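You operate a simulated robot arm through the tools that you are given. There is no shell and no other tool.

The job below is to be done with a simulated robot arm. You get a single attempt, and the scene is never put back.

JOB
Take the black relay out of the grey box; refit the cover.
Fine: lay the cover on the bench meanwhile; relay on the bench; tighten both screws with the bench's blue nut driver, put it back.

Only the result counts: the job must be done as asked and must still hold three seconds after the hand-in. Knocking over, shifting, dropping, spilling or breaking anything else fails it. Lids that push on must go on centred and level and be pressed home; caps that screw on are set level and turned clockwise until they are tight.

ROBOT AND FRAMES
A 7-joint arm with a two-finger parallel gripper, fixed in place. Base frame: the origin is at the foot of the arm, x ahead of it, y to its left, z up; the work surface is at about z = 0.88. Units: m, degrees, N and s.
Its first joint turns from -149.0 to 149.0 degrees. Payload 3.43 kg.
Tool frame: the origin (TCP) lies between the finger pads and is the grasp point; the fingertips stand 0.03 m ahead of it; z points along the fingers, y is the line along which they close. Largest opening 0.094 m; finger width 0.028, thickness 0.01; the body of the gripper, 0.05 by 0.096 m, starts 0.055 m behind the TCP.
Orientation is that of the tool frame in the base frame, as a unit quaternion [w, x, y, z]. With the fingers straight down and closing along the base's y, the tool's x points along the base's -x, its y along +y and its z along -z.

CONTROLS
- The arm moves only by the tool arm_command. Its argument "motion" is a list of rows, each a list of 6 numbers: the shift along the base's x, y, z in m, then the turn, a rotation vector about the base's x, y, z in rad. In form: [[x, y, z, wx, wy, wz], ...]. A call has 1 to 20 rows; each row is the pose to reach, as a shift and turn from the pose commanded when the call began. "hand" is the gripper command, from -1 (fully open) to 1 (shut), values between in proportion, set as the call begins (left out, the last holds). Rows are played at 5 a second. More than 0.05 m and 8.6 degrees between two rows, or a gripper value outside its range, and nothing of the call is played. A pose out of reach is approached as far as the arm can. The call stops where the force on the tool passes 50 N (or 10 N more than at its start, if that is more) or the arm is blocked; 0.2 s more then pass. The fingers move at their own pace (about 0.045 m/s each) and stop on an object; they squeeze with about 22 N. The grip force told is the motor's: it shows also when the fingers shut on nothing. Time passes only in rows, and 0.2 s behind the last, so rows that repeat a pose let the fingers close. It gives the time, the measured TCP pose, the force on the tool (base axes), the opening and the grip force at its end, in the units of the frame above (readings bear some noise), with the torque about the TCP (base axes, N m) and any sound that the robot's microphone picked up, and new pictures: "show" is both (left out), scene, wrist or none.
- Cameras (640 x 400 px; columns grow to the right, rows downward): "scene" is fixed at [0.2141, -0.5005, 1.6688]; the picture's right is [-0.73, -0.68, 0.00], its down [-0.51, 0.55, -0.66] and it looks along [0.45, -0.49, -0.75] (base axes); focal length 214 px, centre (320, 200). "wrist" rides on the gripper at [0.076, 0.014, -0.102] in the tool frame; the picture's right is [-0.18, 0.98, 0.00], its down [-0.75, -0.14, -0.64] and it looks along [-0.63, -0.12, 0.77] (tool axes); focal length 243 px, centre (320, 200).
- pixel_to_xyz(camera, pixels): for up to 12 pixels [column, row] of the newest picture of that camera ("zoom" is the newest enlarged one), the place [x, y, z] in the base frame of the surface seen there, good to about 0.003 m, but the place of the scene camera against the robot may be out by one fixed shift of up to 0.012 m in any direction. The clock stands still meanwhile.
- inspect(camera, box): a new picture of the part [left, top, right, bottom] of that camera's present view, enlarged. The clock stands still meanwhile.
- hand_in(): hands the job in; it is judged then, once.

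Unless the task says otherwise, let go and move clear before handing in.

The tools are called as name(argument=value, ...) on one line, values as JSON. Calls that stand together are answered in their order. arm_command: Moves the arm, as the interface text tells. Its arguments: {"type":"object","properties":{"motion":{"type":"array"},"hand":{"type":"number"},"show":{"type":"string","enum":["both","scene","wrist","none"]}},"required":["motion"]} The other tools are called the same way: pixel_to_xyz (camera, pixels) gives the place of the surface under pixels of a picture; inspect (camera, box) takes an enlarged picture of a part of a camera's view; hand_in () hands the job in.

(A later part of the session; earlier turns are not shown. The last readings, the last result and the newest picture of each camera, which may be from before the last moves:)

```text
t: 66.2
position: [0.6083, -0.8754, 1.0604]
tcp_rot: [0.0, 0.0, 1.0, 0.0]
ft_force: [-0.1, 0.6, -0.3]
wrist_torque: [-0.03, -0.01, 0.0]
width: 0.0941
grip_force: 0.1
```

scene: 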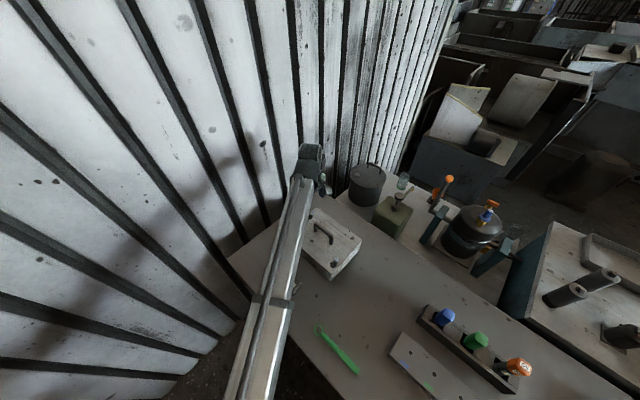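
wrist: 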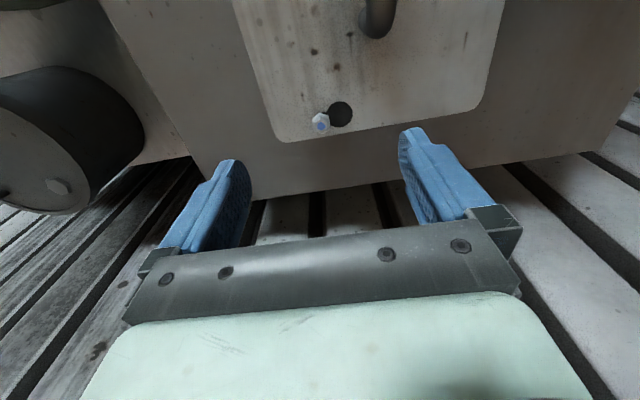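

Reach is fine at z=1.06 over the far screw. I'll measure the screw here and test the wrist's turning range in the + direction.

pixel_to_xyz(camera="wrist", pixels=[[320, 124], [321, 126], [319, 122], [318, 125], [323, 124], [341, 114]])

inspect(camera="wrist", box=[300, 95, 360, 140])

arm_command(motion=[[0, 0, 0, 0, 0, 0.145], [0, 0, 0, 0, 0, 0.29], [0, 0, 0, 0, 0, 0.435], [0, 0, 0, 0, 0, 0.58], [0, 0, 0, 0, 0, 0.725], [0, 0, 0, 0, 0, 0.87], [0, 0, 0, 0, 0, 1.015], [0, 0, 0, 0, 0, 1.16], [0, 0, 0, 0, 0, 1.305], [0, 0, 0, 0, 0, 1.45], [0, 0, 0, 0, 0, 1.595], [0, 0, 0, 0, 0, 1.74], [0, 0, 0, 0, 0, 1.885], [0, 0, 0, 0, 0, 2.03], [0, 0, 0, 0, 0, 2.175], [0, 0, 0, 0, 0, 2.32], [0, 0, 0, 0, 0, 2.465], [0, 0, 0, 0, 0, 2.61], [0, 0, 0, 0, 0, 2.755], [0, 0, 0, 0, 0, 2.9]])

```text
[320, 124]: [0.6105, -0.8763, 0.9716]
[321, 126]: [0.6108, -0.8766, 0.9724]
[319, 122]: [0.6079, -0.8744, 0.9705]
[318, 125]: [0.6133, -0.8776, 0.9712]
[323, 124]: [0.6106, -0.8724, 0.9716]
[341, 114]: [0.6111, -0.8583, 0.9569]
```

```text
8.89 times, centred on (330, 118) of wrist
```

zoom: 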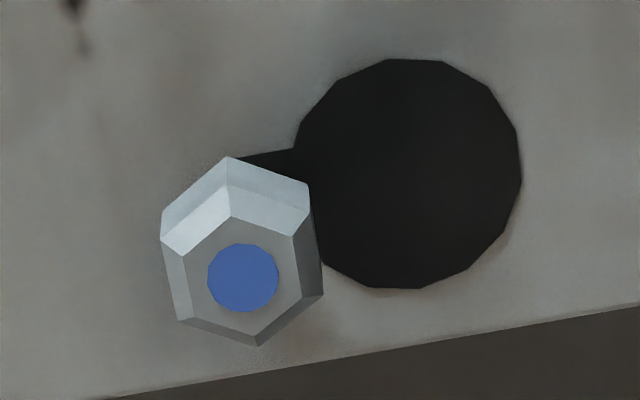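

```text
t: 70.4
position: [0.6139, -0.8702, 1.0599]
tcp_rot: [-0.001, 0.845, -0.534, 0.0]
ft_force: [1.4, 0.4, -0.2]
wrist_torque: [0.0, 0.04, 0.0]
width: 0.0942
grip_force: 0.0
out of reach, approached as far as the arm can: row 14, 15, 16, 17, 18, 19, 20
```

scene: 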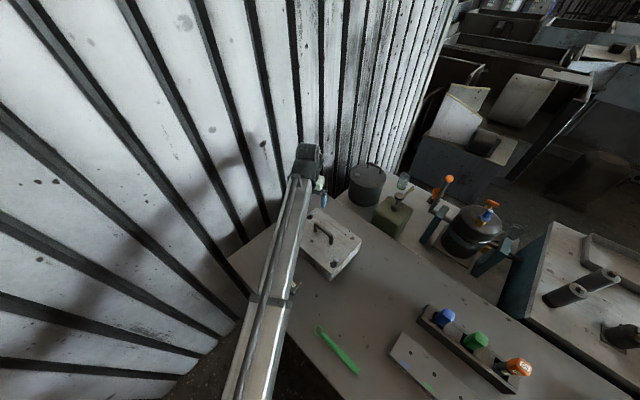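
wrist: 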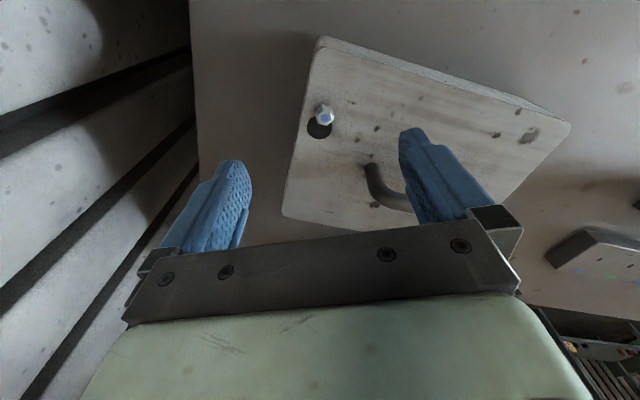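

The + limit over the far screw is about +115°. Now I'll test how far it turns the other way (clockwise, the tightening direction).

arm_command(motion=[[0, 0, 0, 0, 0, -0.145], [0, 0, 0, 0, 0, -0.29], [0, 0, 0, 0, 0, -0.435], [0, 0, 0, 0, 0, -0.58], [0, 0, 0, 0, 0, -0.725], [0, 0, 0, 0, 0, -0.87], [0, 0, 0, 0, 0, -1.015], [0, 0, 0, 0, 0, -1.16], [0, 0, 0, 0, 0, -1.305], [0, 0, 0, 0, 0, -1.45], [0, 0, 0, 0, 0, -1.595], [0, 0, 0, 0, 0, -1.74], [0, 0, 0, 0, 0, -1.885], [0, 0, 0, 0, 0, -2.03], [0, 0, 0, 0, 0, -2.175], [0, 0, 0, 0, 0, -2.32], [0, 0, 0, 0, 0, -2.465], [0, 0, 0, 0, 0, -2.61], [0, 0, 0, 0, 0, -2.755], [0, 0, 0, 0, 0, -2.9]], show="none")

arm_command(motion=[[0, 0, 0, 0, 0, -0.145], [0, 0, 0, 0, 0, -0.29], [0, 0, 0, 0, 0, -0.435], [0, 0, 0, 0, 0, -0.58], [0, 0, 0, 0, 0, -0.725], [0, 0, 0, 0, 0, -0.87], [0, 0, 0, 0, 0, -1.015], [0, 0, 0, 0, 0, -1.16], [0, 0, 0, 0, 0, -1.305], [0, 0, 0, 0, 0, -1.45], [0, 0, 0, 0, 0, -1.595], [0, 0, 0, 0, 0, -1.74], [0, 0, 0, 0, 0, -1.885], [0, 0, 0, 0, 0, -2.03], [0, 0, 0, 0, 0, -2.175], [0, 0, 0, 0, 0, -2.32], [0, 0, 0, 0, 0, -2.465], [0, 0, 0, 0, 0, -2.61], [0, 0, 0, 0, 0, -2.755], [0, 0, 0, 0, 0, -2.9]], show="wrist")

```text
t: 74.6
position: [0.6139, -0.8713, 1.0596]
tcp_rot: [-0.001, 0.43, 0.903, -0.001]
ft_force: [0.8, -0.2, -0.8]
wrist_torque: [-0.01, -0.02, -0.01]
width: 0.0938
grip_force: 0.0
```

```text
t: 78.8
position: [0.6151, -0.8711, 1.0614]
tcp_rot: [-0.001, 0.948, -0.317, 0.0]
ft_force: [0.6, -0.1, -0.7]
wrist_torque: [0.0, 0.01, -0.01]
width: 0.0941
grip_force: 0.1
```

wrist: 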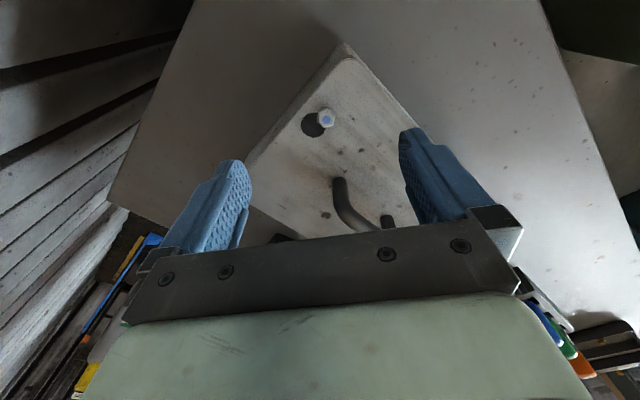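

Turned freely to −217°, so at least 332° of travel is available. I'll probe a little further for the limit.

arm_command(motion=[[0, 0, 0, 0, 0, -0.145], [0, 0, 0, 0, 0, -0.29], [0, 0, 0, 0, 0, -0.435], [0, 0, 0, 0, 0, -0.58], [0, 0, 0, 0, 0, -0.725], [0, 0, 0, 0, 0, -0.87]], show="none")

```text
t: 80.2
position: [0.6073, -0.8758, 1.0608]
tcp_rot: [0.0, 0.907, -0.421, 0.0]
ft_force: [0.6, 0.6, -0.6]
wrist_torque: [0.03, -0.01, 0.01]
width: 0.0939
grip_force: 0.2
out of reach, approached as far as the arm can: row 2, 3, 4, 5, 6
```

The clockwise limit is about −230°, giving ~345° of travel per engagement. Now I'll go to the blue driver, unwinding the wrist on the way.

arm_command(motion=[[0, 0, 0.025, 0, 0, 0.1433], [0, 0, 0.05, 0, 0, 0.2866], [0, 0, 0.065, 0, 0, 0.4299], [-0.018, 0.0005, 0.065, 0, 0, 0.5732], [-0.036, 0.001, 0.065, 0, 0, 0.7165], [-0.054, 0.0015, 0.065, 0, 0, 0.8598], [-0.072, 0.002, 0.065, 0, 0, 1.0031], [-0.09, 0.0025, 0.065, 0, 0, 1.1464], [-0.108, 0.003, 0.065, 0, 0, 1.2897], [-0.126, 0.0035, 0.065, 0, 0, 1.433], [-0.144, 0.004, 0.065, 0, 0, 1.5763], [-0.162, 0.0045, 0.065, 0, 0, 1.7196], [-0.18, 0.005, 0.065, 0, 0, 1.8629], [-0.198, 0.0055, 0.065, 0, 0, 2.0062], [-0.216, 0.006, 0.065, 0, 0, 2.1495], [-0.234, 0.0065, 0.065, 0, 0, 2.2928], [-0.252, 0.007, 0.065, 0, 0, 2.4361], [-0.27, 0.0075, 0.065, 0, 0, 2.5794], [-0.288, 0.008, 0.065, 0, 0, 2.7227], [-0.3, 0.009, 0.065, 0, 0, 2.866]], show="none")

arm_command(motion=[[-0.034, 0.001, 0, 0, 0, 0.1411], [-0.068, 0.002, 0, 0, 0, 0.2822], [-0.102, 0.003, 0, 0, 0, 0.4233], [-0.136, 0.004, 0, 0, 0, 0.5644], [-0.17, 0.005, 0, 0, 0, 0.7055], [-0.204, 0.006, 0, 0, 0, 0.8466], [-0.2428, 0.0083, 0, 0, 0, 0.988], [-0.2428, 0.0083, 0, 0, 0, 0.988]])

```text
t: 84.4
position: [0.3081, -0.8651, 1.1251]
tcp_rot: [0.0, 0.542, 0.84, 0.0]
ft_force: [0.1, 0.0, -0.4]
wrist_torque: [0.02, 0.0, 0.02]
width: 0.094
grip_force: 0.1
```

```text
t: 86.2
position: [0.0654, -0.8582, 1.1248]
tcp_rot: [0.0, 0.079, 0.997, 0.0]
ft_force: [0.2, 0.4, -0.2]
wrist_torque: [-0.01, 0.01, -0.02]
width: 0.0941
grip_force: 0.0
```

scene: 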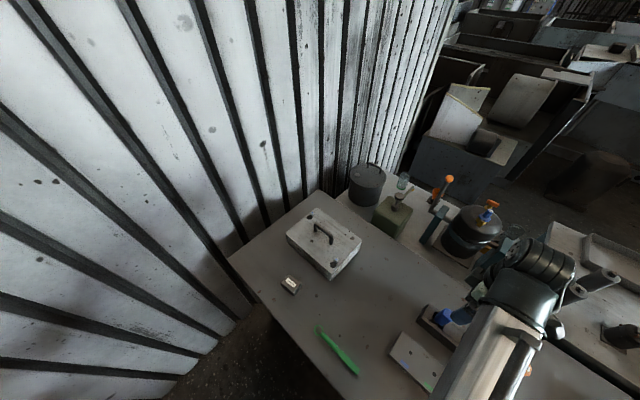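
wrist: 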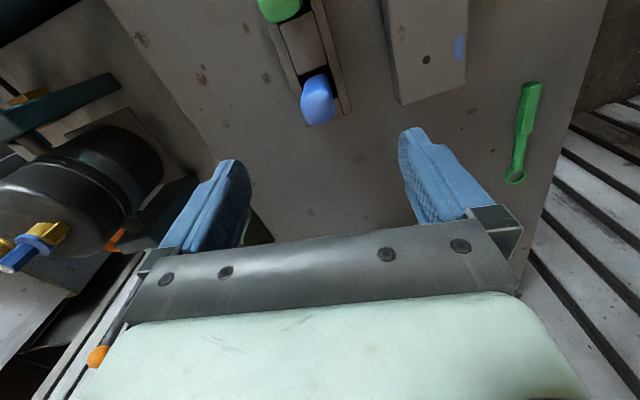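

The blue handle is at (317,100), in line with the hand. I'll zoom to refine its centre and yaw.

inspect(camera="wrist", box=[285, 65, 350, 135])

pixel_to_xyz(camera="wrist", pixels=[[317, 105], [307, 100], [330, 97], [310, 122], [331, 118], [318, 122], [318, 98], [305, 110], [333, 108], [303, 98], [318, 85], [326, 80]])

```text
5.71 times, centred on (318, 100) of wrist
```

zoom: 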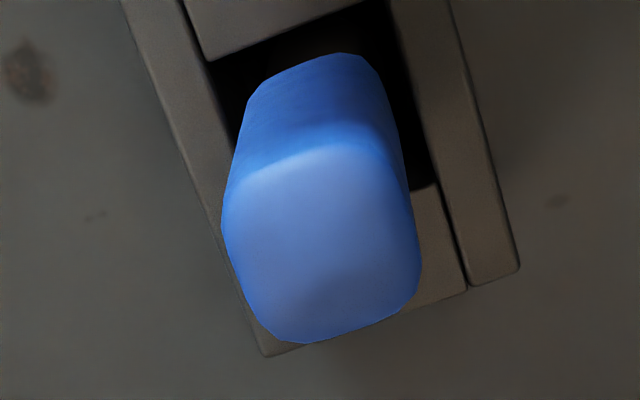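

```text
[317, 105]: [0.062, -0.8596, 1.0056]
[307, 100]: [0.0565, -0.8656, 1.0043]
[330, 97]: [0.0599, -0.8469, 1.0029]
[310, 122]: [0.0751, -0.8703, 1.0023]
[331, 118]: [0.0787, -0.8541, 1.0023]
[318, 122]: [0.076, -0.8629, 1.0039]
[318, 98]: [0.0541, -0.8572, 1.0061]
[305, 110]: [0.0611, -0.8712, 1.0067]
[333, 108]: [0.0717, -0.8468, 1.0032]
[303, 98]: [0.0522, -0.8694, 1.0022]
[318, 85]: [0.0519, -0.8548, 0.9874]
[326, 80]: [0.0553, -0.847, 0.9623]
```

Handle centre is (0.0645,−0.8585), yaw around −12°. I'll trim the yaw, narrow the fingers to 0.07, and descend to z≈0.985.

arm_command(motion=[[-0.0007, 0, -0.03, 0, 0, -0.05], [-0.0007, 0, -0.06, 0, 0, -0.05], [-0.0007, 0, -0.09, 0, 0, -0.05], [-0.0007, 0, -0.12, 0, 0, -0.05], [-0.0007, 0, -0.14, 0, 0, -0.05], [-0.0007, 0, -0.14, 0, 0, -0.05]], hand=-0.5)

```text
t: 87.6
position: [0.064, -0.8583, 0.9831]
tcp_rot: [0.0, 0.104, 0.995, 0.0]
ft_force: [0.9, -0.4, 0.1]
wrist_torque: [0.01, 0.0, -0.02]
width: 0.0705
grip_force: 0.1
```

scene: 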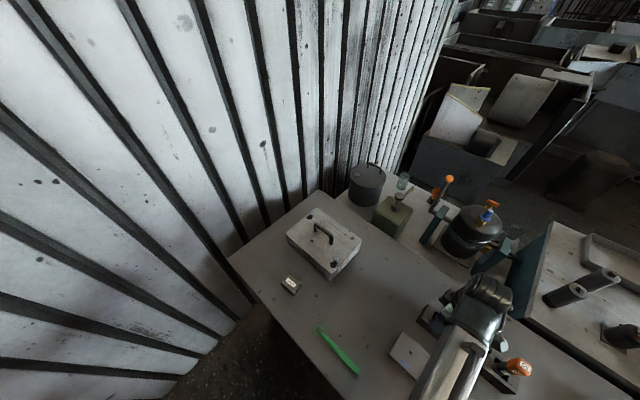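
wrist: 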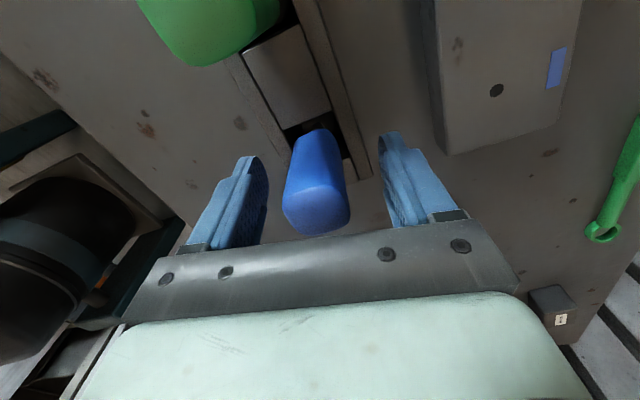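

The blue handle sits centred between the fingers. I'll close on it.

arm_command(motion=[[0, 0, 0, 0, 0, 0], [0, 0, 0, 0, 0, 0], [0, 0, 0, 0, 0, 0], [0, 0, 0, 0, 0, 0], [0, 0, 0, 0, 0, 0]], hand=1)

inspect(camera="wrist", box=[230, 80, 420, 240])

```text
t: 88.8
position: [0.063, -0.8582, 0.9847]
tcp_rot: [-0.001, 0.105, 0.994, 0.0]
ft_force: [1.0, 0.7, 0.2]
wrist_torque: [0.01, -0.06, 0.03]
width: 0.034
grip_force: 21.5
```

scene: 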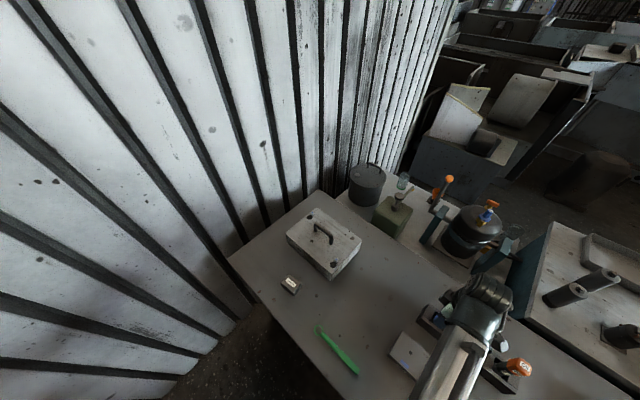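
wrist: 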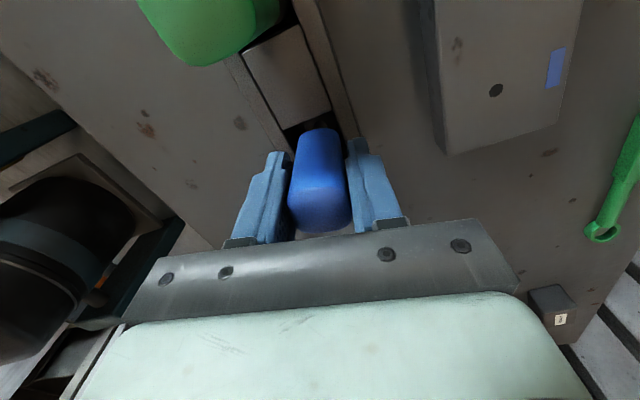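

```text
2.50 times, centred on (325, 160) of wrist
```

zoom: 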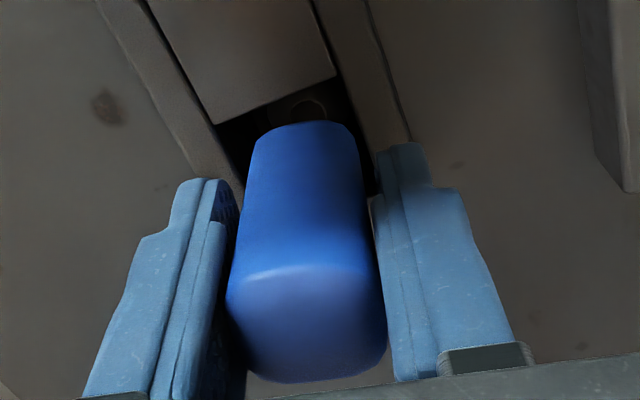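

Gripped at width 0.034. I'll lift the driver straight up, slowly at first.

arm_command(motion=[[0, 0, 0.005, 0, 0, 0], [0, 0, 0.015, 0, 0, 0], [0, 0, 0.03, 0, 0, 0], [0, 0, 0.05, 0, 0, 0], [0, 0, 0.08, 0, 0, 0], [0, 0, 0.11, 0, 0, 0], [0, 0, 0.13, 0, 0, 0], [0, 0, 0.13, 0, 0, 0]])

inspect(camera="wrist", box=[200, 0, 420, 240])

inspect(camera="scene", box=[400, 240, 540, 370])

```text
t: 90.6
position: [0.0651, -0.8567, 1.1158]
tcp_rot: [0.0, 0.105, 0.994, -0.001]
ft_force: [0.2, 0.2, -2.2]
wrist_torque: [-0.01, 0.01, -0.03]
width: 0.0341
grip_force: 22.0
```

scene: 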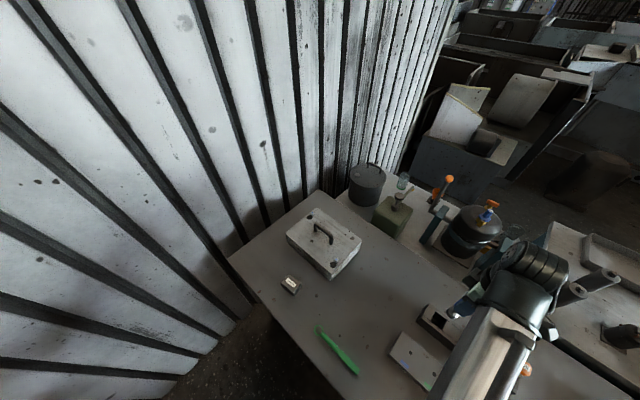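
wrist: 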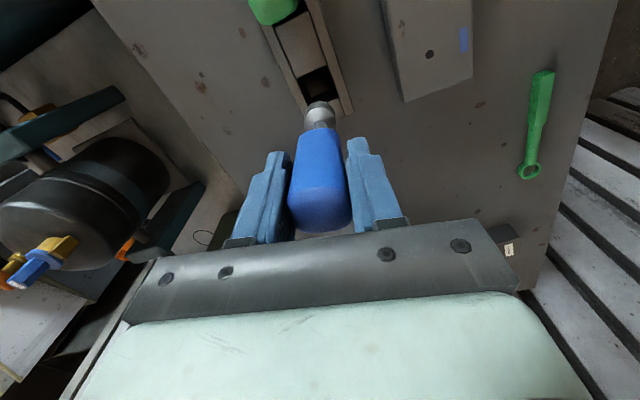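

```text
1.67 times, centred on (310, 120) of wrist
```

zoom: 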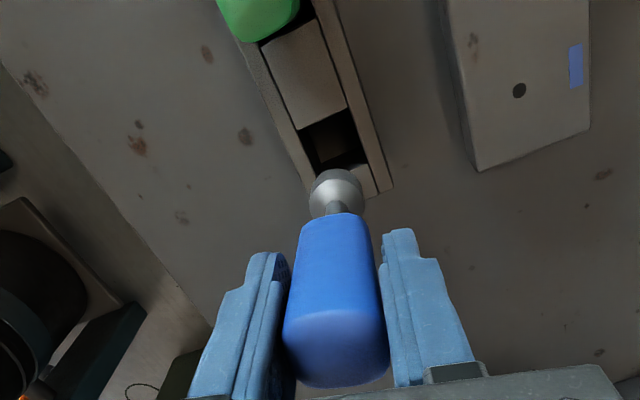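

```text
3.08 times, centred on (470, 305) of scene
```

zoom: 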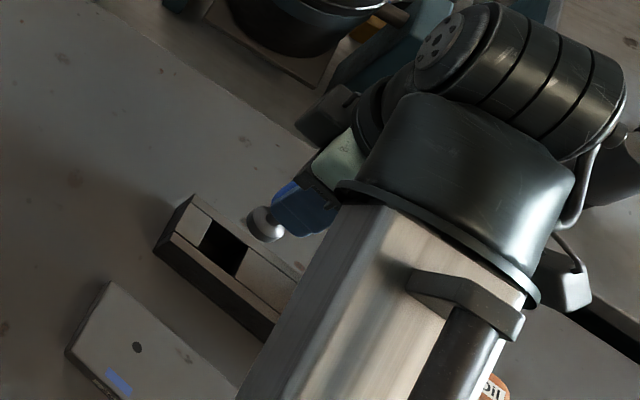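

The driver is free: blue handle with a steel socket at (320,113). I'll measure the socket tip and the empty rack pocket for the return.

pixel_to_xyz(camera="wrist", pixels=[[320, 105], [320, 112], [310, 112], [331, 110], [320, 123], [312, 70], [325, 82], [305, 82], [315, 100], [335, 95], [300, 75], [337, 112]])

inspect(camera="wrist", box=[280, 40, 370, 150])

```text
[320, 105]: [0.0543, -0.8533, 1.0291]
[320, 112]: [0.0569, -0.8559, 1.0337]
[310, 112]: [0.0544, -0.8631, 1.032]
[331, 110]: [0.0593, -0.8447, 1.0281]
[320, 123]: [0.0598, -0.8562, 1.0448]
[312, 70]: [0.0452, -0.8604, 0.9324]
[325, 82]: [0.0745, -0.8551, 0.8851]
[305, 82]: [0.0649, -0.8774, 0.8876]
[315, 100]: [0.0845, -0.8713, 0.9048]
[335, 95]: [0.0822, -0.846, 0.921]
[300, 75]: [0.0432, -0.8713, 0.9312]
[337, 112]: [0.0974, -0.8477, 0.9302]
```

```text
3.64 times, centred on (325, 95) of wrist
```

zoom: 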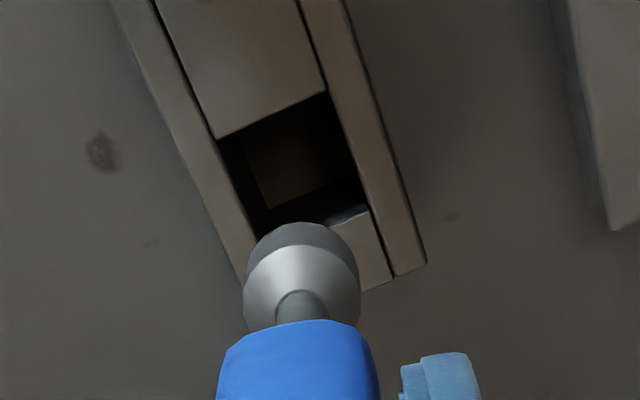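

The socket bottom is roughly 0.098 m below the TCP and the rack pocket is at about (0.065,−0.858). I'll carry the driver to above the near screw, pre-winding the wrist to about +100°.

arm_command(motion=[[0.0227, 0.005, 0.01, 0, 0, 0.13], [0.0453, 0.01, 0.02, 0, 0, 0.26], [0.068, 0.015, 0.02, 0, 0, 0.39], [0.0907, 0.02, 0.02, 0, 0, 0.52], [0.1133, 0.025, 0.02, 0, 0, 0.65], [0.136, 0.03, 0.02, 0, 0, 0.78], [0.1587, 0.035, 0.02, 0, 0, 0.91], [0.1813, 0.04, 0.02, 0, 0, 1.04], [0.204, 0.045, 0.02, 0, 0, 1.17], [0.2267, 0.05, 0.02, 0, 0, 1.3], [0.2493, 0.055, 0.02, 0, 0, 1.43], [0.272, 0.06, 0.02, 0, 0, 1.56], [0.2947, 0.065, 0.02, 0, 0, 1.69], [0.3173, 0.07, 0.02, 0, 0, 1.82], [0.34, 0.0745, 0.02, 0, 0, 1.955], [0.34, 0.0745, 0.02, 0, 0, 1.955]])

inspect(camera="wrist", box=[220, 20, 420, 220])

```text
t: 94.0
position: [0.4047, -0.7852, 1.135]
tcp_rot: [0.0, 0.767, -0.642, 0.0]
ft_force: [0.9, -0.2, -0.9]
wrist_torque: [-0.03, 0.01, -0.02]
width: 0.034
grip_force: 21.9
```

scene: 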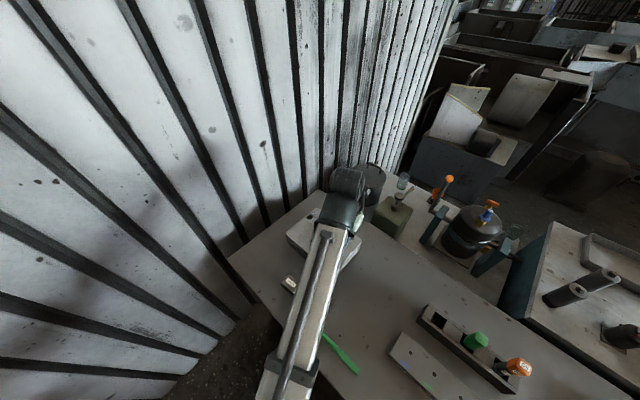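
wrist: 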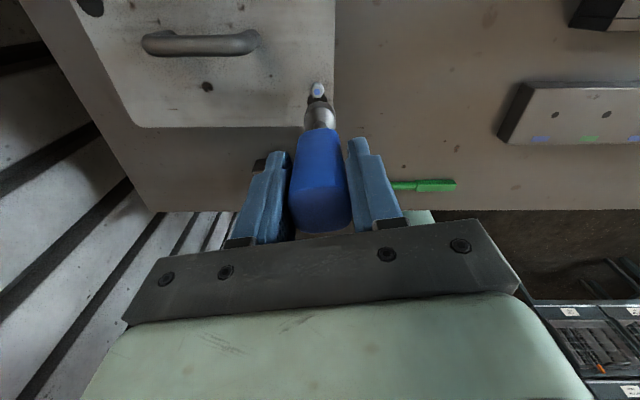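

```text
2.00 times, centred on (320, 120) of wrist
```

zoom: 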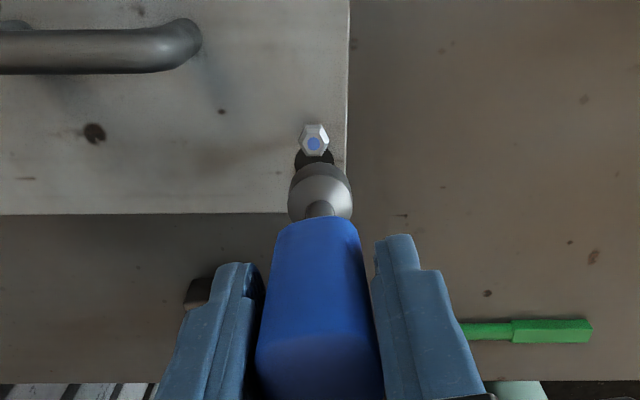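

The screw head is at (317,91) just beyond the socket. I'll measure the screw and socket from here.

pixel_to_xyz(camera="zoom", pixels=[[313, 144], [309, 144], [318, 143], [314, 139], [313, 149], [290, 195], [350, 195], [320, 172], [320, 195], [295, 175], [345, 175], [320, 210]])

inspect(camera="wrist", box=[295, 70, 345, 135])

```text
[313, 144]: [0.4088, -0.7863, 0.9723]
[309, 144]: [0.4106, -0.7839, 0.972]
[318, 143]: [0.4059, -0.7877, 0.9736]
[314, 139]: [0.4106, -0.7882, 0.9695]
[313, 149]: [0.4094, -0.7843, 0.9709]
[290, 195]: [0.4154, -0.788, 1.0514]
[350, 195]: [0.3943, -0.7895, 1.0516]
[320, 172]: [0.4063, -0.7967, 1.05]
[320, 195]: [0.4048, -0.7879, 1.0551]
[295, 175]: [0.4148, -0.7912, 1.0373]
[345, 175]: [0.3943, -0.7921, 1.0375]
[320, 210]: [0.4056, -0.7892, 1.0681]
```

```text
6.15 times, centred on (320, 102) of wrist
```

zoom: 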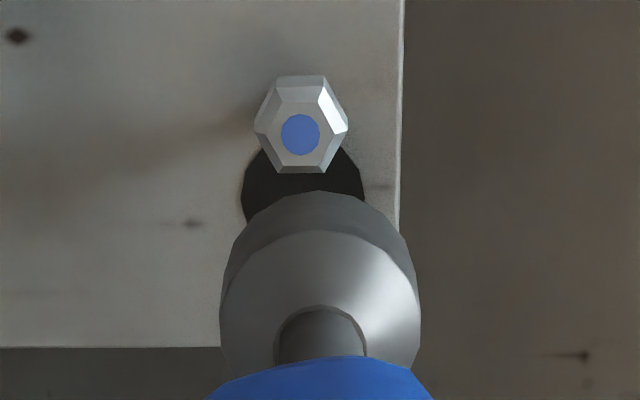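

The screw is about +3.5 mm in x and −1.7 mm in y from the tool axis. I'll correct and descend to roughly 10 mm above it.

arm_command(motion=[[0.0035, -0.0016, -0.015, 0, 0, 0], [0.0035, -0.0016, -0.03, 0, 0, 0], [0.0035, -0.0016, -0.048, 0, 0, 0], [0.0035, -0.0016, -0.048, 0, 0, 0]])

inspect(camera="wrist", box=[290, 70, 350, 140])

inspect(camera="scene", box=[310, 220, 370, 280])

```text
t: 95.0
position: [0.4087, -0.7854, 1.0864]
tcp_rot: [-0.001, 0.766, -0.643, -0.001]
ft_force: [0.3, 0.2, -0.8]
wrist_torque: [0.01, 0.0, -0.02]
width: 0.0339
grip_force: 21.5
```

scene: 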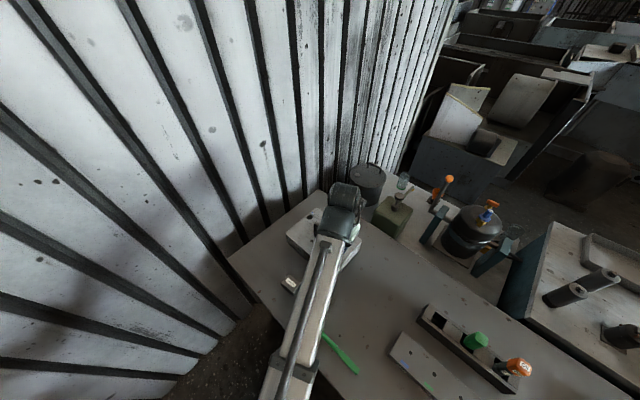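
wrist: 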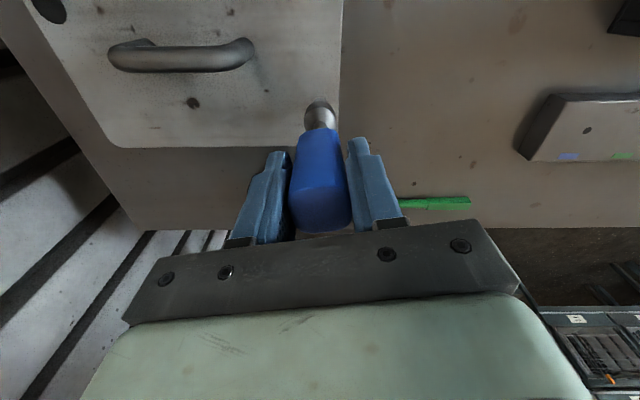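

```text
5.71 times, centred on (320, 105) of wrist
```

zoom: 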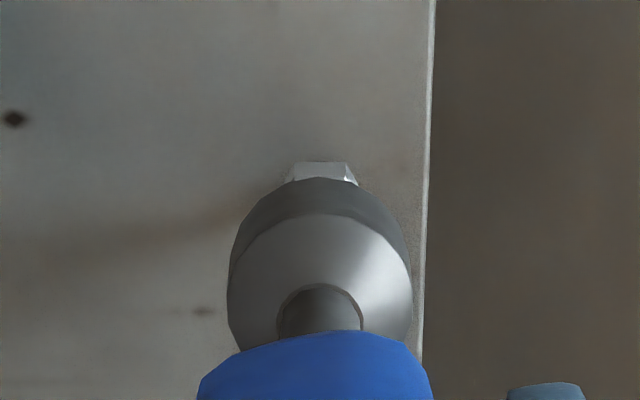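

```text
6.67 times, centred on (340, 250) of scene
```

zoom: 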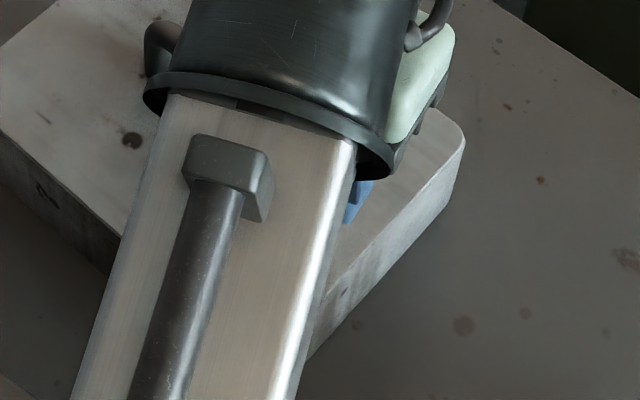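

The visible hex edge lines up with the socket centreline (zoom x≈322 vs 320). I'll descend slowly and watch for contact force.

arm_command(motion=[[0, 0, -0.004, 0, 0, 0], [0, 0, -0.008, 0, 0, 0], [0, 0, -0.012, 0, 0, 0], [0, 0, -0.015, 0, 0, 0], [0, 0, -0.015, 0, 0, 0]], show="none")

arm_command(motion=[[0, 0, -0.001, 0, 0, 0], [0, 0, -0.002, 0, 0, 0], [0, 0, -0.002, 0, 0, 0]], show="none")

```text
t: 96.2
position: [0.4086, -0.7845, 1.0729]
tcp_rot: [0.0, 0.766, -0.643, 0.0]
ft_force: [-0.7, -0.2, -1.7]
wrist_torque: [-0.04, -0.03, -0.06]
width: 0.034
grip_force: 22.1
```

```text
t: 97.0
position: [0.4071, -0.7853, 1.07]
tcp_rot: [0.0, 0.766, -0.643, 0.0]
ft_force: [-0.3, -0.5, -1.2]
wrist_torque: [0.01, 0.01, 0.0]
width: 0.0339
grip_force: 21.3
```

No contact yet at z=1.070. Continuing down in small steps.

arm_command(motion=[[0, 0, -0.001, 0, 0, 0], [0, 0, -0.002, 0, 0, 0], [0, 0, -0.002, 0, 0, 0]], show="none")

arm_command(motion=[[0, 0, -0.001, 0, 0, 0], [0, 0, -0.002, 0, 0, 0], [0, 0, -0.002, 0, 0, 0]], show="wrist")

inspect(camera="wrist", box=[290, 70, 350, 140])

```text
t: 97.8
position: [0.4077, -0.7853, 1.0682]
tcp_rot: [0.0, 0.766, -0.643, 0.0]
ft_force: [0.3, -0.3, -2.4]
wrist_torque: [-0.04, 0.03, 0.0]
width: 0.034
grip_force: 21.8
```

```text
t: 98.6
position: [0.4081, -0.7854, 1.066]
tcp_rot: [0.0, 0.766, -0.643, 0.001]
ft_force: [0.0, -0.9, -1.8]
wrist_torque: [-0.04, 0.02, 0.0]
width: 0.0339
grip_force: 22.3
```

wrist: 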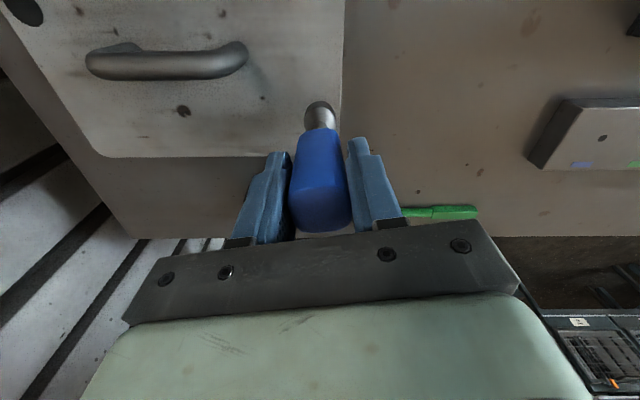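

```text
5.71 times, centred on (320, 105) of wrist
```

zoom: 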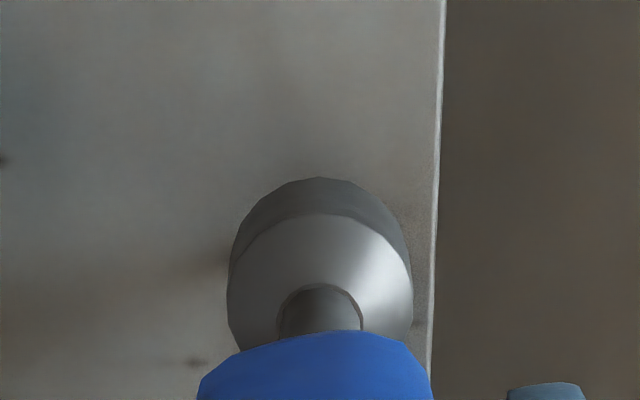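

The socket bottom should now be below the head's top without any resistance, so it is sliding over the hex. I'll continue down gently until it seats.

arm_command(motion=[[0, 0, -0.001, 0, 0, 0], [0, 0, -0.002, 0, 0, 0], [0, 0, -0.003, 0, 0, 0], [0, 0, -0.003, 0, 0, 0]], show="none")

arm_command(motion=[[0, 0, -0.001, 0, 0, 0], [0, 0, -0.002, 0, 0, 0], [0, 0, -0.002, 0, 0, 0]], show="none")

```text
t: 99.6
position: [0.4088, -0.785, 1.0634]
tcp_rot: [0.0, 0.766, -0.643, 0.001]
ft_force: [0.4, -0.1, -1.2]
wrist_torque: [0.01, -0.01, 0.04]
width: 0.0341
grip_force: 21.8
```

```text
t: 100.4
position: [0.408, -0.7849, 1.0614]
tcp_rot: [0.0, 0.766, -0.643, -0.001]
ft_force: [-0.2, 0.1, -0.8]
wrist_torque: [0.0, 0.0, 0.02]
width: 0.034
grip_force: 21.8
```

arm_command(motion=[[0, 0, -0.001, 0, 0, 0], [0, 0, -0.002, 0, 0, 0], [0, 0, -0.002, 0, 0, 0]], show="none")

arm_command(motion=[[0, 0, -0.001, 0, 0, 0], [0, 0, -0.002, 0, 0, 0], [0, 0, -0.002, 0, 0, 0]], show="wrist")

inspect(camera="wrist", box=[280, 60, 360, 140])

```text
t: 101.2
position: [0.4069, -0.7852, 1.0592]
tcp_rot: [0.0, 0.767, -0.642, 0.0]
ft_force: [-0.1, -0.3, -1.3]
wrist_torque: [0.02, -0.02, 0.01]
width: 0.0337
grip_force: 21.7
```

```text
t: 102.0
position: [0.4073, -0.7848, 1.0593]
tcp_rot: [0.0, 0.766, -0.642, 0.001]
ft_force: [-0.7, -0.4, 15.6]
wrist_torque: [0.0, 0.04, 0.04]
width: 0.0342
grip_force: 22.1
```

wrist: 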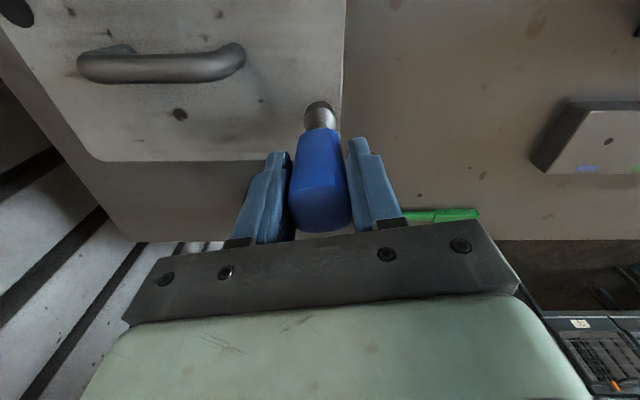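

```text
5.00 times, centred on (320, 100) of wrist
```

zoom: 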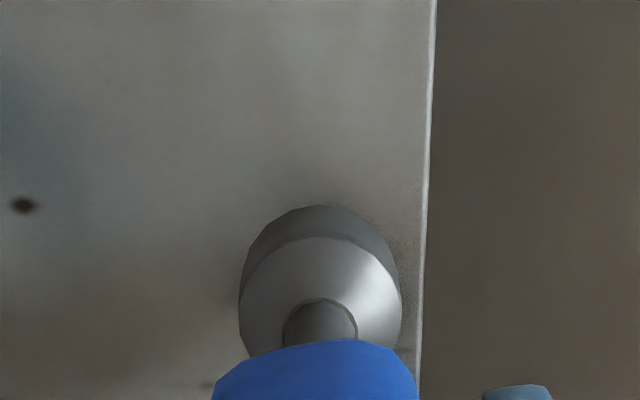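

Seated: contact at z≈1.059 with 15 N, and the socket rim is at the cover so the head is inside. I'll ease off a little and turn clockwise a first stretch, watching the torque.

arm_command(motion=[[0, 0, 0.0012, 0, 0, 0], [0, 0, 0.0012, 0, 0, -0.1], [0, 0, 0.0012, 0, 0, -0.2], [0, 0, 0.0012, 0, 0, -0.3], [0, 0, 0.0012, 0, 0, -0.4], [0, 0, 0.0012, 0, 0, -0.5]], show="wrist")

```text
t: 103.4
position: [0.4083, -0.7858, 1.0593]
tcp_rot: [0.0, -0.583, 0.813, -0.001]
ft_force: [0.5, 1.1, 3.1]
wrist_torque: [0.09, 0.04, 0.05]
width: 0.034
grip_force: 21.9
```

wrist: 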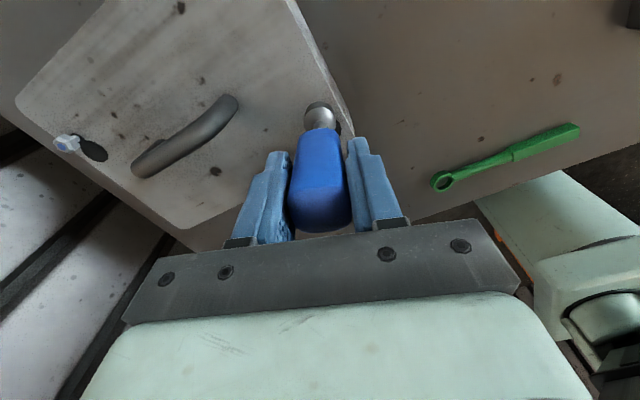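

Torque is small so far. I'll continue turning clockwise by 160° and check force and height.

arm_command(motion=[[0, 0, 0, 0, 0, -0.14], [0, 0, 0, 0, 0, -0.28], [0, 0, 0, 0, 0, -0.42], [0, 0, 0, 0, 0, -0.56], [0, 0, 0, 0, 0, -0.7], [0, 0, 0, 0, 0, -0.84], [0, 0, 0, 0, 0, -0.98], [0, 0, 0, 0, 0, -1.12], [0, 0, 0, 0, 0, -1.26], [0, 0, 0, 0, 0, -1.4], [0, 0, 0, 0, 0, -1.54], [0, 0, 0, 0, 0, -1.68], [0, 0, 0, 0, 0, -1.82], [0, 0, 0, 0, 0, -1.96], [0, 0, 0, 0, 0, -2.1], [0, 0, 0, 0, 0, -2.24], [0, 0, 0, 0, 0, -2.38], [0, 0, 0, 0, 0, -2.52], [0, 0, 0, 0, 0, -2.66], [0, 0, 0, 0, 0, -2.8]], show="wrist")

```text
t: 107.6
position: [0.4081, -0.7844, 1.0598]
tcp_rot: [-0.001, 0.702, 0.712, -0.001]
ft_force: [0.0, 0.3, -1.7]
wrist_torque: [0.0, 0.02, 0.02]
width: 0.0338
grip_force: 21.9
```

wrist: 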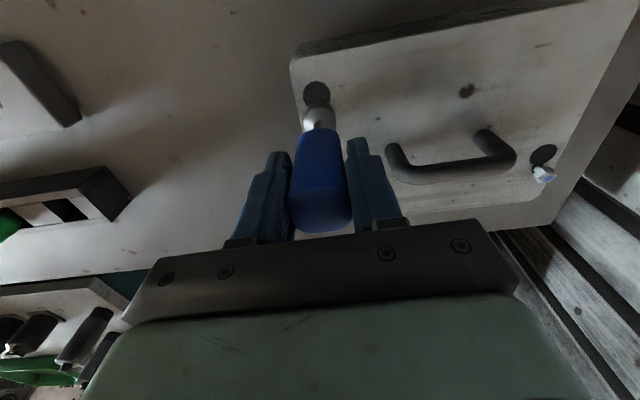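

Contact force vanished after the turn, which suggests the screw moved down. I'll follow down gently to find the new contact height.

arm_command(motion=[[0, 0, -0.001, 0, 0, 0], [0, 0, -0.001, 0, 0, 0]], show="none")

arm_command(motion=[[0, 0, -0.001, 0, 0, 0], [0, 0, -0.001, 0, 0, 0]], show="none")

```text
t: 108.2
position: [0.4074, -0.7847, 1.0568]
tcp_rot: [0.0, 0.701, 0.713, -0.001]
ft_force: [-0.4, -1.0, -2.1]
wrist_torque: [0.0, -0.03, 0.04]
width: 0.034
grip_force: 22.2
```

```text
t: 108.8
position: [0.4073, -0.7838, 1.0567]
tcp_rot: [0.001, 0.701, 0.714, 0.0]
ft_force: [0.5, 0.8, 0.1]
wrist_torque: [0.0, -0.05, 0.05]
width: 0.0339
grip_force: 22.3
```

Contact found about 2 mm lower, so the screw is turning in. I'll keep turning clockwise while following down.

arm_command(motion=[[0, 0, -0.0006, 0, 0, -0.14], [0, 0, -0.0007, 0, 0, -0.28], [0, 0, -0.0008, 0, 0, -0.42], [0, 0, -0.0009, 0, 0, -0.56], [0, 0, -0.001, 0, 0, -0.7], [0, 0, -0.0011, 0, 0, -0.84], [0, 0, -0.0012, 0, 0, -0.98], [0, 0, -0.0013, 0, 0, -1.12], [0, 0, -0.0014, 0, 0, -1.26], [0, 0, -0.0015, 0, 0, -1.4], [0, 0, -0.0016, 0, 0, -1.54], [0, 0, -0.0017, 0, 0, -1.68], [0, 0, -0.0018, 0, 0, -1.82], [0, 0, -0.0019, 0, 0, -1.96], [0, 0, -0.002, 0, 0, -2.1], [0, 0, -0.0021, 0, 0, -2.24], [0, 0, -0.0022, 0, 0, -2.36]], show="wrist")

```text
t: 112.4
position: [0.4083, -0.7853, 1.0544]
tcp_rot: [0.0, 0.926, -0.378, 0.0]
ft_force: [0.5, -0.1, 3.8]
wrist_torque: [-0.02, 0.03, 0.06]
width: 0.034
grip_force: 22.5
```

wrist: 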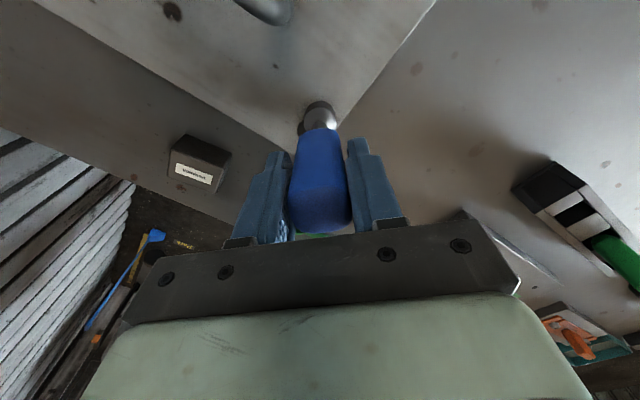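

The wrist is near its limit (−224°), the screw has gone down about 4 mm, torque still low. I'll lift the driver off to look at the screw, before re-seating 300° back.

arm_command(motion=[[0, 0, 0.006, 0, 0, 0], [0, 0, 0.014, 0, 0, 0], [0, 0, 0.03, 0, 0, 0], [0, 0, 0.045, 0, 0, 0], [0, 0, 0.045, 0, 0, 0]])

inspect(camera="wrist", box=[280, 50, 360, 140])

```text
t: 113.6
position: [0.4093, -0.7847, 1.0993]
tcp_rot: [0.0, 0.926, -0.377, 0.0]
ft_force: [0.1, 0.1, -1.1]
wrist_torque: [-0.02, -0.02, -0.01]
width: 0.0338
grip_force: 22.2
```

scene: 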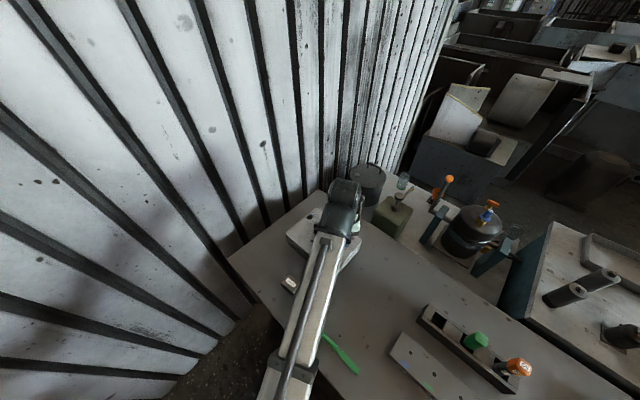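
wrist: 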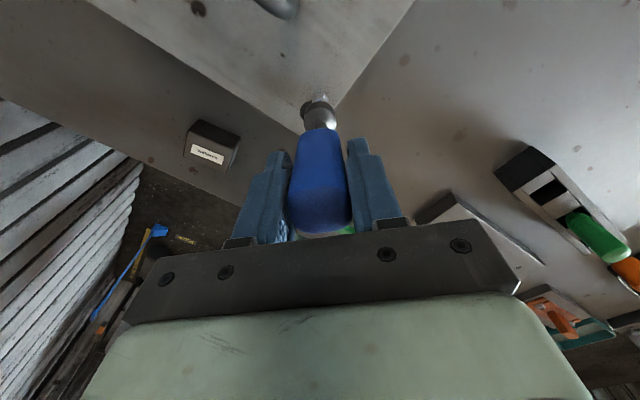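

```text
4.44 times, centred on (320, 95) of wrist
```

zoom: 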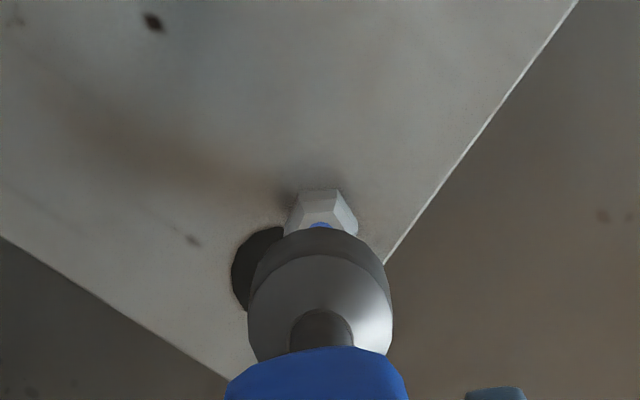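

The head now appears close to the plate. I'll measure its height.

pixel_to_xyz(camera="zoom", pixels=[[321, 224], [318, 224], [325, 224], [305, 210], [320, 205], [320, 190], [345, 205], [300, 180], [370, 190]])

inspect(camera="wrist", box=[300, 85, 340, 115])

```text
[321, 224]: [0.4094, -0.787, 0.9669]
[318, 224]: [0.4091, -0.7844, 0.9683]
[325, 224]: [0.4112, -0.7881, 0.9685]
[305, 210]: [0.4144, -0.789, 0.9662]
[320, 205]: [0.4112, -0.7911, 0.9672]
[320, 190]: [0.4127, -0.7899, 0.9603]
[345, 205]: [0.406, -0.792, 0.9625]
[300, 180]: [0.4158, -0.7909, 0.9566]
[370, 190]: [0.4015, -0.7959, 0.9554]
```

```text
13.33 times, centred on (320, 100) of wrist
```

zoom: 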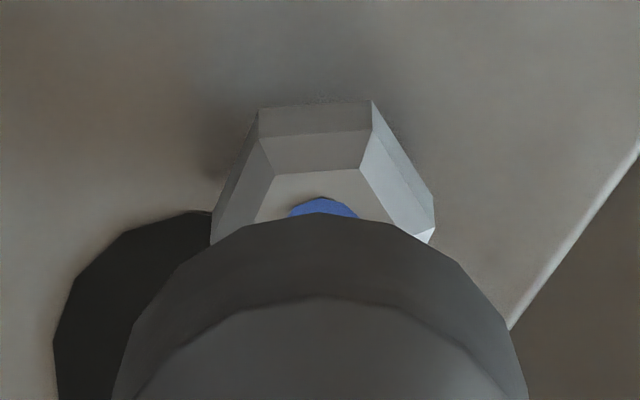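

The head top is now at 0.968 (was 0.972) and turned with the tool, so about 2–3 mm remain. I'll unwind the wrist by exactly 300° so the hex stays aligned, then re-seat.

arm_command(motion=[[0, 0, 0, 0, 0, 0.14], [0, 0, 0, 0, 0, 0.28], [0, 0, 0, 0, 0, 0.42], [0, 0, 0, 0, 0, 0.56], [0, 0, 0, 0, 0, 0.7], [0, 0, 0, 0, 0, 0.84], [0, 0, 0, 0, 0, 0.98], [0, 0, 0, 0, 0, 1.12], [0, 0, 0, 0, 0, 1.26], [0, 0, 0, 0, 0, 1.4], [0, 0, 0, 0, 0, 1.54], [0, 0, 0, 0, 0, 1.68], [0, 0, 0, 0, 0, 1.82], [0, 0, 0, 0, 0, 1.96], [0, 0, 0, 0, 0, 2.1], [0, 0, 0, 0, 0, 2.24], [0, 0, 0, 0, 0, 2.38], [0, 0, 0, 0, 0, 2.52], [0, 0, 0, 0, 0, 2.618]], show="none")

arm_command(motion=[[0, 0, 0, 0, 0, 0.14], [0, 0, 0, 0, 0, 0.28], [0, 0, 0, 0, 0, 0.42], [0, 0, 0, 0, 0, 0.56], [0, 0, 0, 0, 0, 0.7], [0, 0, 0, 0, 0, 0.84], [0, 0, 0, 0, 0, 0.98], [0, 0, 0, 0, 0, 1.12], [0, 0, 0, 0, 0, 1.26], [0, 0, 0, 0, 0, 1.4], [0, 0, 0, 0, 0, 1.54], [0, 0, 0, 0, 0, 1.68], [0, 0, 0, 0, 0, 1.82], [0, 0, 0, 0, 0, 1.96], [0, 0, 0, 0, 0, 2.1], [0, 0, 0, 0, 0, 2.24], [0, 0, 0, 0, 0, 2.38], [0, 0, 0, 0, 0, 2.52], [0, 0, 0, 0, 0, 2.618], [0, 0, 0, 0, 0, 2.618]])

inspect(camera="wrist", box=[290, 70, 350, 140])

```text
t: 117.6
position: [0.4075, -0.7858, 1.0994]
tcp_rot: [0.0, 0.602, 0.798, 0.0]
ft_force: [-0.8, 0.0, -1.1]
wrist_torque: [0.0, -0.02, -0.01]
width: 0.034
grip_force: 21.7
```

```text
t: 121.8
position: [0.4076, -0.785, 1.0989]
tcp_rot: [0.001, -0.614, 0.789, 0.001]
ft_force: [0.6, -0.6, -1.6]
wrist_torque: [-0.01, -0.03, -0.02]
width: 0.0337
grip_force: 21.9
```

scene: 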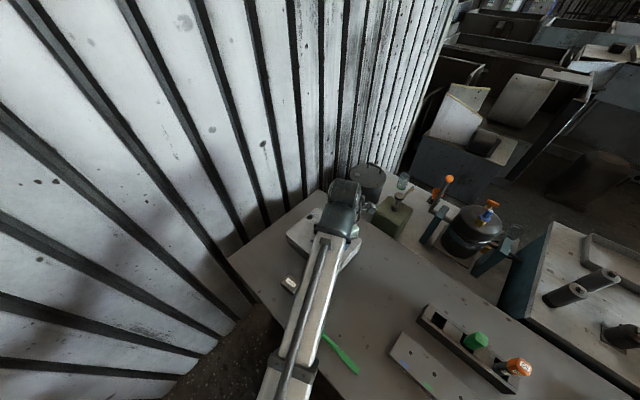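
wrist: 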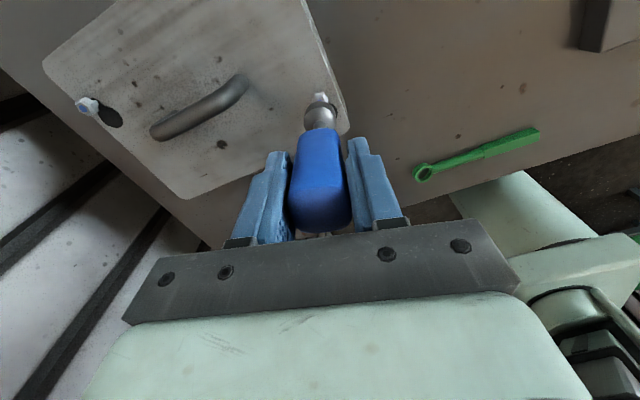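

```text
5.71 times, centred on (320, 105) of wrist
```

zoom: 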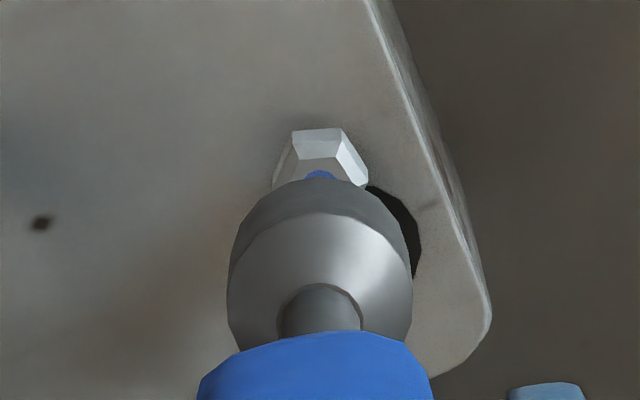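

The hex is aligned with the socket. I'll lower the driver to re-seat, slow near contact.

arm_command(motion=[[0, 0, -0.012, 0, 0, 0], [0, 0, -0.024, 0, 0, 0], [0, 0, -0.03, 0, 0, 0], [0, 0, -0.035, 0, 0, 0], [0, 0, -0.039, 0, 0, 0], [0, 0, -0.042, 0, 0, 0], [0, 0, -0.0445, 0, 0, 0], [0, 0, -0.0445, 0, 0, 0]], show="none")

```text
t: 123.6
position: [0.4072, -0.7856, 1.0545]
tcp_rot: [-0.001, -0.614, 0.79, 0.0]
ft_force: [0.5, 0.2, -1.4]
wrist_torque: [0.03, -0.04, 0.0]
width: 0.0338
grip_force: 22.2
```

Seated without resistance at z=1.0545. I'll turn clockwise again while following down slightly, watching torque.

arm_command(motion=[[0, 0, -0.0008, 0, 0, 0], [0, 0, -0.0009, 0, 0, -0.12], [0, 0, -0.001, 0, 0, -0.24], [0, 0, -0.0011, 0, 0, -0.36], [0, 0, -0.0012, 0, 0, -0.48], [0, 0, -0.0013, 0, 0, -0.6], [0, 0, -0.0014, 0, 0, -0.72], [0, 0, -0.0015, 0, 0, -0.84], [0, 0, -0.0016, 0, 0, -0.96]], show="wrist")

```text
t: 125.6
position: [0.4075, -0.7847, 1.0542]
tcp_rot: [0.001, -0.179, 0.984, 0.0]
ft_force: [1.0, 0.1, 9.3]
wrist_torque: [0.05, 0.01, 0.04]
width: 0.0341
grip_force: 21.8
```

wrist: 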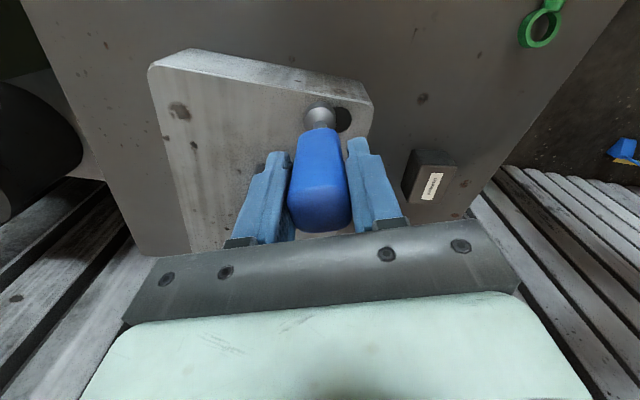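

Contact is 9 N; the socket rim may now be resting on the cover. I'll ease the push and keep turning clockwise, watching for torque rise.

arm_command(motion=[[0, 0, 0.0005, 0, 0, -0.12], [0, 0, 0.0005, 0, 0, -0.24], [0, 0, 0.0005, 0, 0, -0.36], [0, 0, 0.0005, 0, 0, -0.48], [0, 0, 0.0005, 0, 0, -0.6], [0, 0, 0.0005, 0, 0, -0.72], [0, 0, 0.0005, 0, 0, -0.84], [0, 0, 0.0005, 0, 0, -0.96]], show="none")

```text
t: 127.4
position: [0.408, -0.7851, 1.0543]
tcp_rot: [-0.001, 0.295, 0.955, 0.0]
ft_force: [-0.4, 0.4, -1.0]
wrist_torque: [-0.01, 0.0, 0.06]
width: 0.0341
grip_force: 21.9
```

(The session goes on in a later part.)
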